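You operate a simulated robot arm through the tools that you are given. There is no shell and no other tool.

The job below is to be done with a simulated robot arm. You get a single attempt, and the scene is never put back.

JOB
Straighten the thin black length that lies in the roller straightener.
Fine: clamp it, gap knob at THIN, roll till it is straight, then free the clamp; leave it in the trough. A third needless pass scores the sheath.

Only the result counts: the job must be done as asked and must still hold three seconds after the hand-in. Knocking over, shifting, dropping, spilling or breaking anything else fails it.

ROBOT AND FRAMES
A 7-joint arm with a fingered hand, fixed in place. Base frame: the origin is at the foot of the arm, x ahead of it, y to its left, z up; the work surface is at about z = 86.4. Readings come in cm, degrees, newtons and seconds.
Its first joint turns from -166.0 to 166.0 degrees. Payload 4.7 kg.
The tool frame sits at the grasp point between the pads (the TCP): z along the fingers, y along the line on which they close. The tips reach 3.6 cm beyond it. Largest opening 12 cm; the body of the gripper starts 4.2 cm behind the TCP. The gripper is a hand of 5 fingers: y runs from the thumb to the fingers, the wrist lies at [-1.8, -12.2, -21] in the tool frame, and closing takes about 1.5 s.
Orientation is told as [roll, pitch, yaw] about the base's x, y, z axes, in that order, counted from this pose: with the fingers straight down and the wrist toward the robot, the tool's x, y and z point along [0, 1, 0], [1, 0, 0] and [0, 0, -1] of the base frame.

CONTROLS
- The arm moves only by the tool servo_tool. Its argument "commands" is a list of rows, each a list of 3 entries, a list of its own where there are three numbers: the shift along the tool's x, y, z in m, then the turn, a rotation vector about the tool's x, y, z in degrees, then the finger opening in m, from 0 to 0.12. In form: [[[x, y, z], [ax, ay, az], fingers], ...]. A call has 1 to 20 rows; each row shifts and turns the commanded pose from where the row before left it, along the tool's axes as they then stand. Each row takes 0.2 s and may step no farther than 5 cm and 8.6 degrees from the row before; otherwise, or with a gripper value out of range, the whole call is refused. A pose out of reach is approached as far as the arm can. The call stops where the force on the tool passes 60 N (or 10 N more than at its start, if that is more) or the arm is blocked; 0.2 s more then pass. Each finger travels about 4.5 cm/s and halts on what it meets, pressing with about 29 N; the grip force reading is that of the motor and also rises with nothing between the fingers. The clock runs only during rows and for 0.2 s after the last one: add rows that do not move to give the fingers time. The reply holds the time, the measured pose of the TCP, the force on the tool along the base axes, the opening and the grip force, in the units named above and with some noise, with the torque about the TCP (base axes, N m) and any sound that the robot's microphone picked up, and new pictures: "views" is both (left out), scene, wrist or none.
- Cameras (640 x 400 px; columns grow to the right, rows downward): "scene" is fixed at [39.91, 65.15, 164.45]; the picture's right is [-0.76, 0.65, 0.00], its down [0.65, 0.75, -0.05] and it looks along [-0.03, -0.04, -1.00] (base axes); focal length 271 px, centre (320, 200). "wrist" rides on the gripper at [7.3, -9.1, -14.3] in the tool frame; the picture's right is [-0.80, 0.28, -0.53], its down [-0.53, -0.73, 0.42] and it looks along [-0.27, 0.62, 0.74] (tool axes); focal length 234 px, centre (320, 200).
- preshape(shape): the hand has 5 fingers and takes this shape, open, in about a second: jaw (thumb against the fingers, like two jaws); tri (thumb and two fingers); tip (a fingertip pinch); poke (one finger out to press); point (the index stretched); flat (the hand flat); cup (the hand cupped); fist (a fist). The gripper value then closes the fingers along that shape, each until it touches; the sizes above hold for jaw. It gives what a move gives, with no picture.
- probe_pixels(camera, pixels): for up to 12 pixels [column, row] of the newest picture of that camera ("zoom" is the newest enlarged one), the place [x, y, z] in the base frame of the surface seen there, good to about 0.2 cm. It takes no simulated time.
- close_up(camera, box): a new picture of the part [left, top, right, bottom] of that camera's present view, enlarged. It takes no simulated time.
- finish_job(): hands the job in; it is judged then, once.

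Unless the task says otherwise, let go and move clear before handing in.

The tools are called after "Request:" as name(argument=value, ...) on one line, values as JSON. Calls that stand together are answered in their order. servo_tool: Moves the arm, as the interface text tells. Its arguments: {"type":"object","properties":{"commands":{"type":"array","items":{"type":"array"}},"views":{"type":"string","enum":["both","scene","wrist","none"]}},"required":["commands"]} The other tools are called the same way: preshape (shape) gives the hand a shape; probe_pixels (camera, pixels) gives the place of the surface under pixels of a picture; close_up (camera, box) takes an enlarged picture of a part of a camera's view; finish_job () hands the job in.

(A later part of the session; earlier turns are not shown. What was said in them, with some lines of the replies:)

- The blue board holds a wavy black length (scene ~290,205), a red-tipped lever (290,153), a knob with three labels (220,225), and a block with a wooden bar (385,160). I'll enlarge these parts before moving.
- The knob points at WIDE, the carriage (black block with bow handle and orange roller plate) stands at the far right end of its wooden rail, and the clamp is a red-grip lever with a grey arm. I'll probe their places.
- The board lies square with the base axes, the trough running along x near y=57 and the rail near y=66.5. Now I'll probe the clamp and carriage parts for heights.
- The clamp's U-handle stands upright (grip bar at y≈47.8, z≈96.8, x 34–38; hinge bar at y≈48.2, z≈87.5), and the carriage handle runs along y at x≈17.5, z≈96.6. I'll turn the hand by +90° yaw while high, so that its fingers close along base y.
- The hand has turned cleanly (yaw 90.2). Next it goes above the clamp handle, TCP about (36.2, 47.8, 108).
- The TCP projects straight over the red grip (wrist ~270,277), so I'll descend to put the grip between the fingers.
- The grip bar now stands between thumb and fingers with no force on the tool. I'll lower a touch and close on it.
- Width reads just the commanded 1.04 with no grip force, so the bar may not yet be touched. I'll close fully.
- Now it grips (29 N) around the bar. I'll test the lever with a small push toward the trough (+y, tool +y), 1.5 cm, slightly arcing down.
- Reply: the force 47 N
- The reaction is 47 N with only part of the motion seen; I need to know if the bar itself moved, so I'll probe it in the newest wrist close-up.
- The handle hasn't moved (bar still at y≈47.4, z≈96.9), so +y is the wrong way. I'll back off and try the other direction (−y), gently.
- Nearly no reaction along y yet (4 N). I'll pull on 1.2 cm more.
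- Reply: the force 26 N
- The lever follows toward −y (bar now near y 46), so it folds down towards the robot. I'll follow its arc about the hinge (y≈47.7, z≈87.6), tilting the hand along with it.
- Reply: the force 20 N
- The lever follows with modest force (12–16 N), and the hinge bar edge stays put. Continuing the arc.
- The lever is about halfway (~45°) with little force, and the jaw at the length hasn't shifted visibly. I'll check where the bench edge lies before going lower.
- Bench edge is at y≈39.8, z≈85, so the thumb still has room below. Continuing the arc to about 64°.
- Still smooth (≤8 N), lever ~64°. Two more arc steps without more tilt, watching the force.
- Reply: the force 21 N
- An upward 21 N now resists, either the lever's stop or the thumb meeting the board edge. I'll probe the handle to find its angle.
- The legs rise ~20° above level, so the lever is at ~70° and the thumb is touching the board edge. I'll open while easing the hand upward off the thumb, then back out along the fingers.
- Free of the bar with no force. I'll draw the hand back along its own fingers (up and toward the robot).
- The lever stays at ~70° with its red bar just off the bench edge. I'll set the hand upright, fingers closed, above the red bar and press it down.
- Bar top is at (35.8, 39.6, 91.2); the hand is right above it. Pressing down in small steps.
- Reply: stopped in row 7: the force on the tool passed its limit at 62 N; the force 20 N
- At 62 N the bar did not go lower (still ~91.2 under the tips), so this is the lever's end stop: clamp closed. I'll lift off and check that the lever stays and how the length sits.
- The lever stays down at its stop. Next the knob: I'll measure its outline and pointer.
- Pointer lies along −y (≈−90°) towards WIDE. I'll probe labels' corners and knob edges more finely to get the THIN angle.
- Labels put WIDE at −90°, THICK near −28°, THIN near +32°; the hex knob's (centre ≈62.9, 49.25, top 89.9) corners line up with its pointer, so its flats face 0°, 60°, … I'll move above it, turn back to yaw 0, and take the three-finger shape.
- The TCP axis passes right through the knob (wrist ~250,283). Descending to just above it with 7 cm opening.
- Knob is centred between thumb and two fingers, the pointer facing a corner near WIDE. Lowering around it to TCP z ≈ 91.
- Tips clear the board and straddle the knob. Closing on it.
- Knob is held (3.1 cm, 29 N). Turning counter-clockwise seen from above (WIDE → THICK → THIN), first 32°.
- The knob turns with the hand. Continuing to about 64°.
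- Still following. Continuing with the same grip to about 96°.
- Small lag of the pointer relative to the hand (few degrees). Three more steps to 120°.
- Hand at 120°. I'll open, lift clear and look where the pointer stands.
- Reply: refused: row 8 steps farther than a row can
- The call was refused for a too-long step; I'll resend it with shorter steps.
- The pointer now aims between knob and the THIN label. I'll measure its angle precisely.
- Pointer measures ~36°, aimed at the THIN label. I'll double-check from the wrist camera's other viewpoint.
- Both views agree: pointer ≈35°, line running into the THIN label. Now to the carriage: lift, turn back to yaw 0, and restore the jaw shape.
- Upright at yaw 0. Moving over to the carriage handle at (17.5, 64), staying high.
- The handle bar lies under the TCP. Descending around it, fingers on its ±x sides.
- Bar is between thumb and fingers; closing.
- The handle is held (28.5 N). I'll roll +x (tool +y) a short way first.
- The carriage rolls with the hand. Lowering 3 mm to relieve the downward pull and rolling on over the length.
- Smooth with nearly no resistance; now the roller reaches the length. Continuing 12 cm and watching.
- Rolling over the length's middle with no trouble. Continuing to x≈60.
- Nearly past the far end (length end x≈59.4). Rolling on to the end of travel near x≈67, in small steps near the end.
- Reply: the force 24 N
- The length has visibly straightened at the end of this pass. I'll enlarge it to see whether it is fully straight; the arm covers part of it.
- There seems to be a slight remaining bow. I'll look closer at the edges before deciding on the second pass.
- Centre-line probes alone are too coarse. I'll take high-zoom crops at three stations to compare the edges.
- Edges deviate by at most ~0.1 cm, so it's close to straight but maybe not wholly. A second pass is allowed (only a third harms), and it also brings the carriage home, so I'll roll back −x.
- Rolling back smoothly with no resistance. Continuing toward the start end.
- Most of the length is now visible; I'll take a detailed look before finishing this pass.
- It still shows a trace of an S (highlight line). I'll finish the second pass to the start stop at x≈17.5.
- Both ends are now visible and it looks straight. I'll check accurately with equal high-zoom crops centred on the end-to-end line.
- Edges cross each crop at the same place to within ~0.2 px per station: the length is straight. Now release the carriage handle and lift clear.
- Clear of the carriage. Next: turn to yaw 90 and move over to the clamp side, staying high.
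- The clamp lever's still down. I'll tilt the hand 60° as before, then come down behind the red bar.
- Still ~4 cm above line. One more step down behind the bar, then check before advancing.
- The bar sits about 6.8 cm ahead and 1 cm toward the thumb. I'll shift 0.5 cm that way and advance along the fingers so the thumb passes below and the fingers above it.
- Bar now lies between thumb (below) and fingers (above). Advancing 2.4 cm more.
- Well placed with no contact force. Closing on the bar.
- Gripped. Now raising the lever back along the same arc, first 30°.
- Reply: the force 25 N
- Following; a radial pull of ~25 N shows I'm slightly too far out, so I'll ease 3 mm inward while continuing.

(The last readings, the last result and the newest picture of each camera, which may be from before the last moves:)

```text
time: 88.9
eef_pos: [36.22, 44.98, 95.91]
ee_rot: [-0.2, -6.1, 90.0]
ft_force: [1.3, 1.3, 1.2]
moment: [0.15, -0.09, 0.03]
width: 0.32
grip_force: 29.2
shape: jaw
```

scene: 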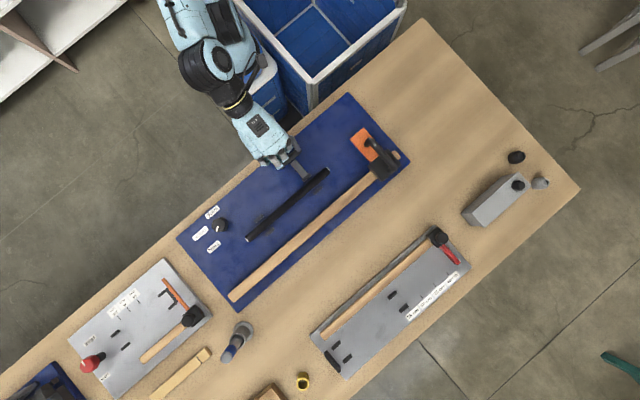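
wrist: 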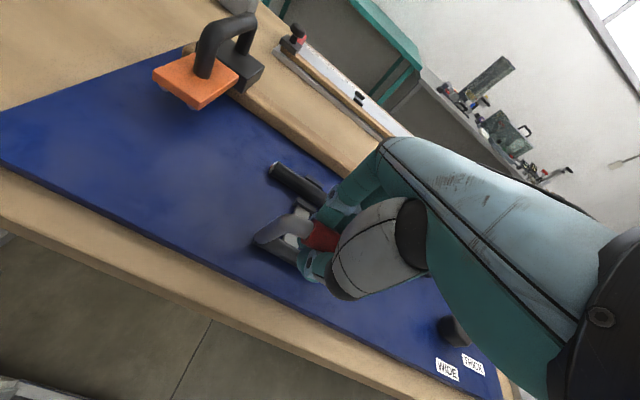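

Lever at ~18° with almost no force. The last stretch to upright at its stop (y≈47.6), gently.

Request:
servo_tool(commands=[[[0, 0.009, -0.002], [6, 0, 0], 0.0], [[0, 0.008, -0.0015], [0, 0, 0], 0.0], [[0, 0.006, -0.001], [0, 0, 0], 0.0], [[0, 0.004, 0], [0, 0, 0], 0.0], [[0, 0.002, 0], [0, 0, 0], 0.0], [[0, 0, 0], [0, 0, 0], 0.0]])

Request:
close_up(camera="wrist", box=[200, 120, 440, 360])

```text
time: 90.3
eef_pos: [35.93, 47.75, 96.24]
ee_rot: [-0.2, 0.2, 90.1]
ft_force: [6.4, -24.8, -10.4]
moment: [-0.14, -0.07, 0.09]
width: 0.53
grip_force: 28.8
shape: jaw
```

scene: 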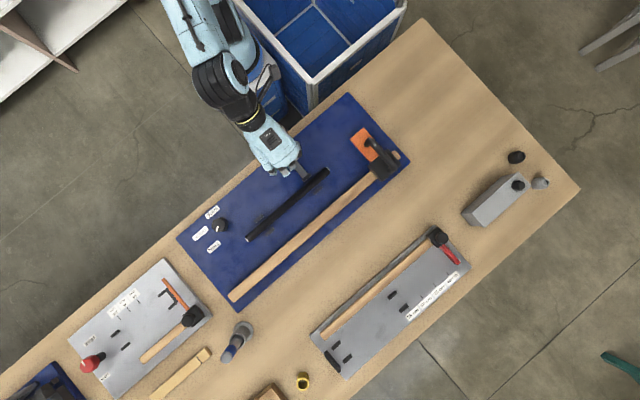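
wrist: 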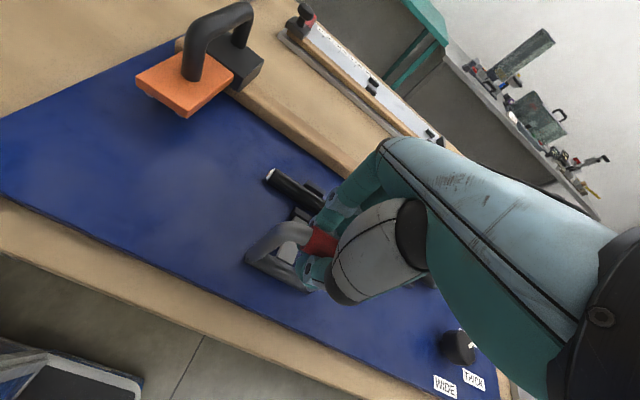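

```text
1.67 times, centred on (320, 240) of wrist
```

zoom: 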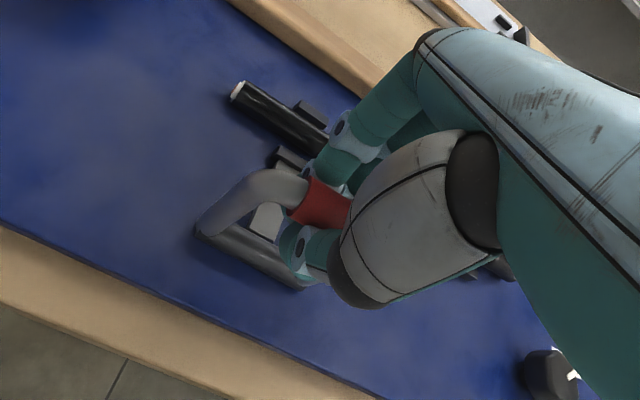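

The lever is upright against its stop (−25 N). I'll ease off 2 mm, open and lift straight up.

Request:
servo_tool(commands=[[[0, -0.002, 0], [0, 0, 0], 0.01], [[0, 0, 0], [0, 0, 0], 0.03], [[0, 0, 0], [0, 0, 0], 0.05], [[0, 0, 0], [0, 0, 0], 0.07], [[0, 0, 0], [0, 0, 0], 0.07], [[0, 0, 0], [0, 0, 0], 0.07], [[0, 0, -0.02], [0, 0, 0], 0.07], [[0, 0, -0.03], [0, 0, 0], 0.07], [[0, 0, -0.045], [0, 0, 0], 0.07], [[0, 0, -0.045], [0, 0, 0], 0.07], [[0, -0.045, 0], [0, 0, 0], 0.07], [[0, -0.045, 0], [0, 0, 0], 0.07], [[0, -0.045, 0], [0, 0, 0], 0.07], [[0, 0, 0], [0, 0, 0], 0.07]])

Request:
close_up(camera="scene", box=[170, 110, 420, 270])

Request:
close_up(camera="scene", box=[265, 135, 345, 185])

```text
time: 93.3
eef_pos: [36.12, 33.89, 110.3]
ee_rot: [-0.3, 0.1, 90.0]
ft_force: [-0.1, 0.0, -0.3]
moment: [-0.01, 0.0, -0.06]
width: 6.98
grip_force: 0.2
shape: jaw
```

scene: 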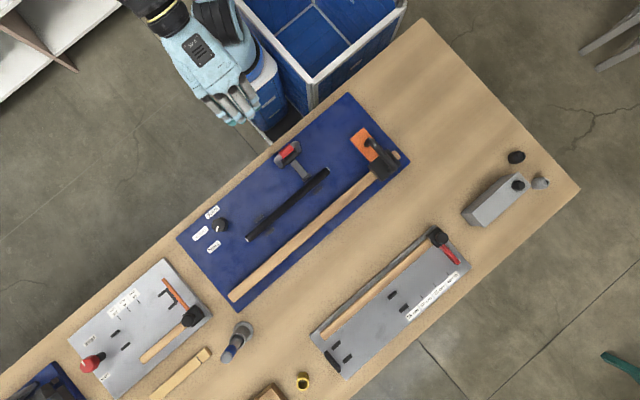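
wrist: 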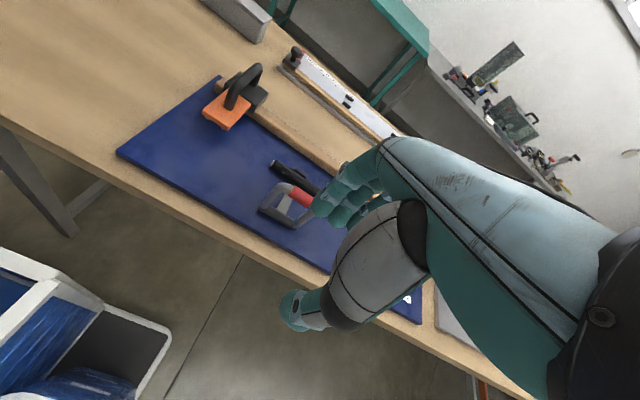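

```text
2.50 times, centred on (295, 190) of scene
```

zoom: 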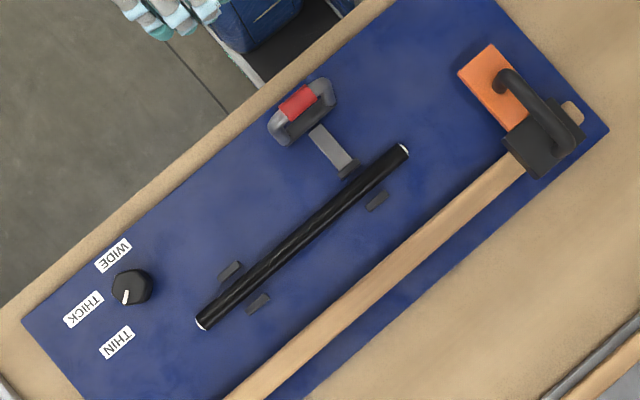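

```text
8.00 times, centred on (305, 160) of scene
```

zoom: 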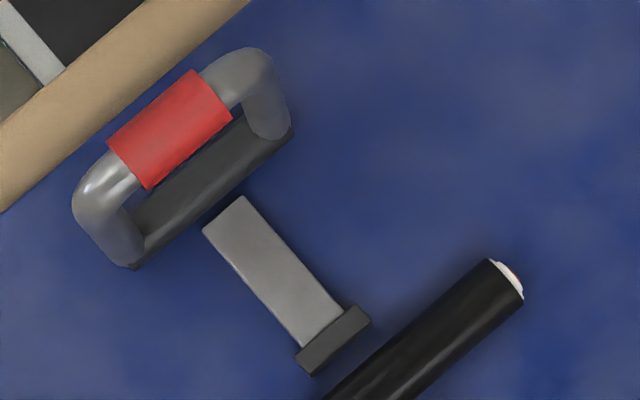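

The lever stands exactly as at the start (open), the length lies straight between its trough posts, the knob points at THIN, and the carriage is home; the hand is clear. Handing in.

Request:
finish_job()

```text
The job is handed in.
```

The black length is straight and still lies in the trough, and the clamp is free. I've handed the job in; no verdict has come back yet.

- **Clamp:** I lowered the lever to its stop before rolling. Afterwards I raised it back to the same upright position it started in.
- **Gap knob:** the pointer sits at about 35°, aimed at the THIN label. I took that angle from the pictures, because the knob gave no click or stop to confirm it.
- **Rolling:** I made two passes, one out and one back, so there was no third pass. After the first pass the edges were within about 0.1 cm of a straight line. After the second they matched all along the length, as closely as the camera can show.
- **Other items:** the carriage is back at its starting end, the hand is clear, and nothing else looks moved in the last pictures.
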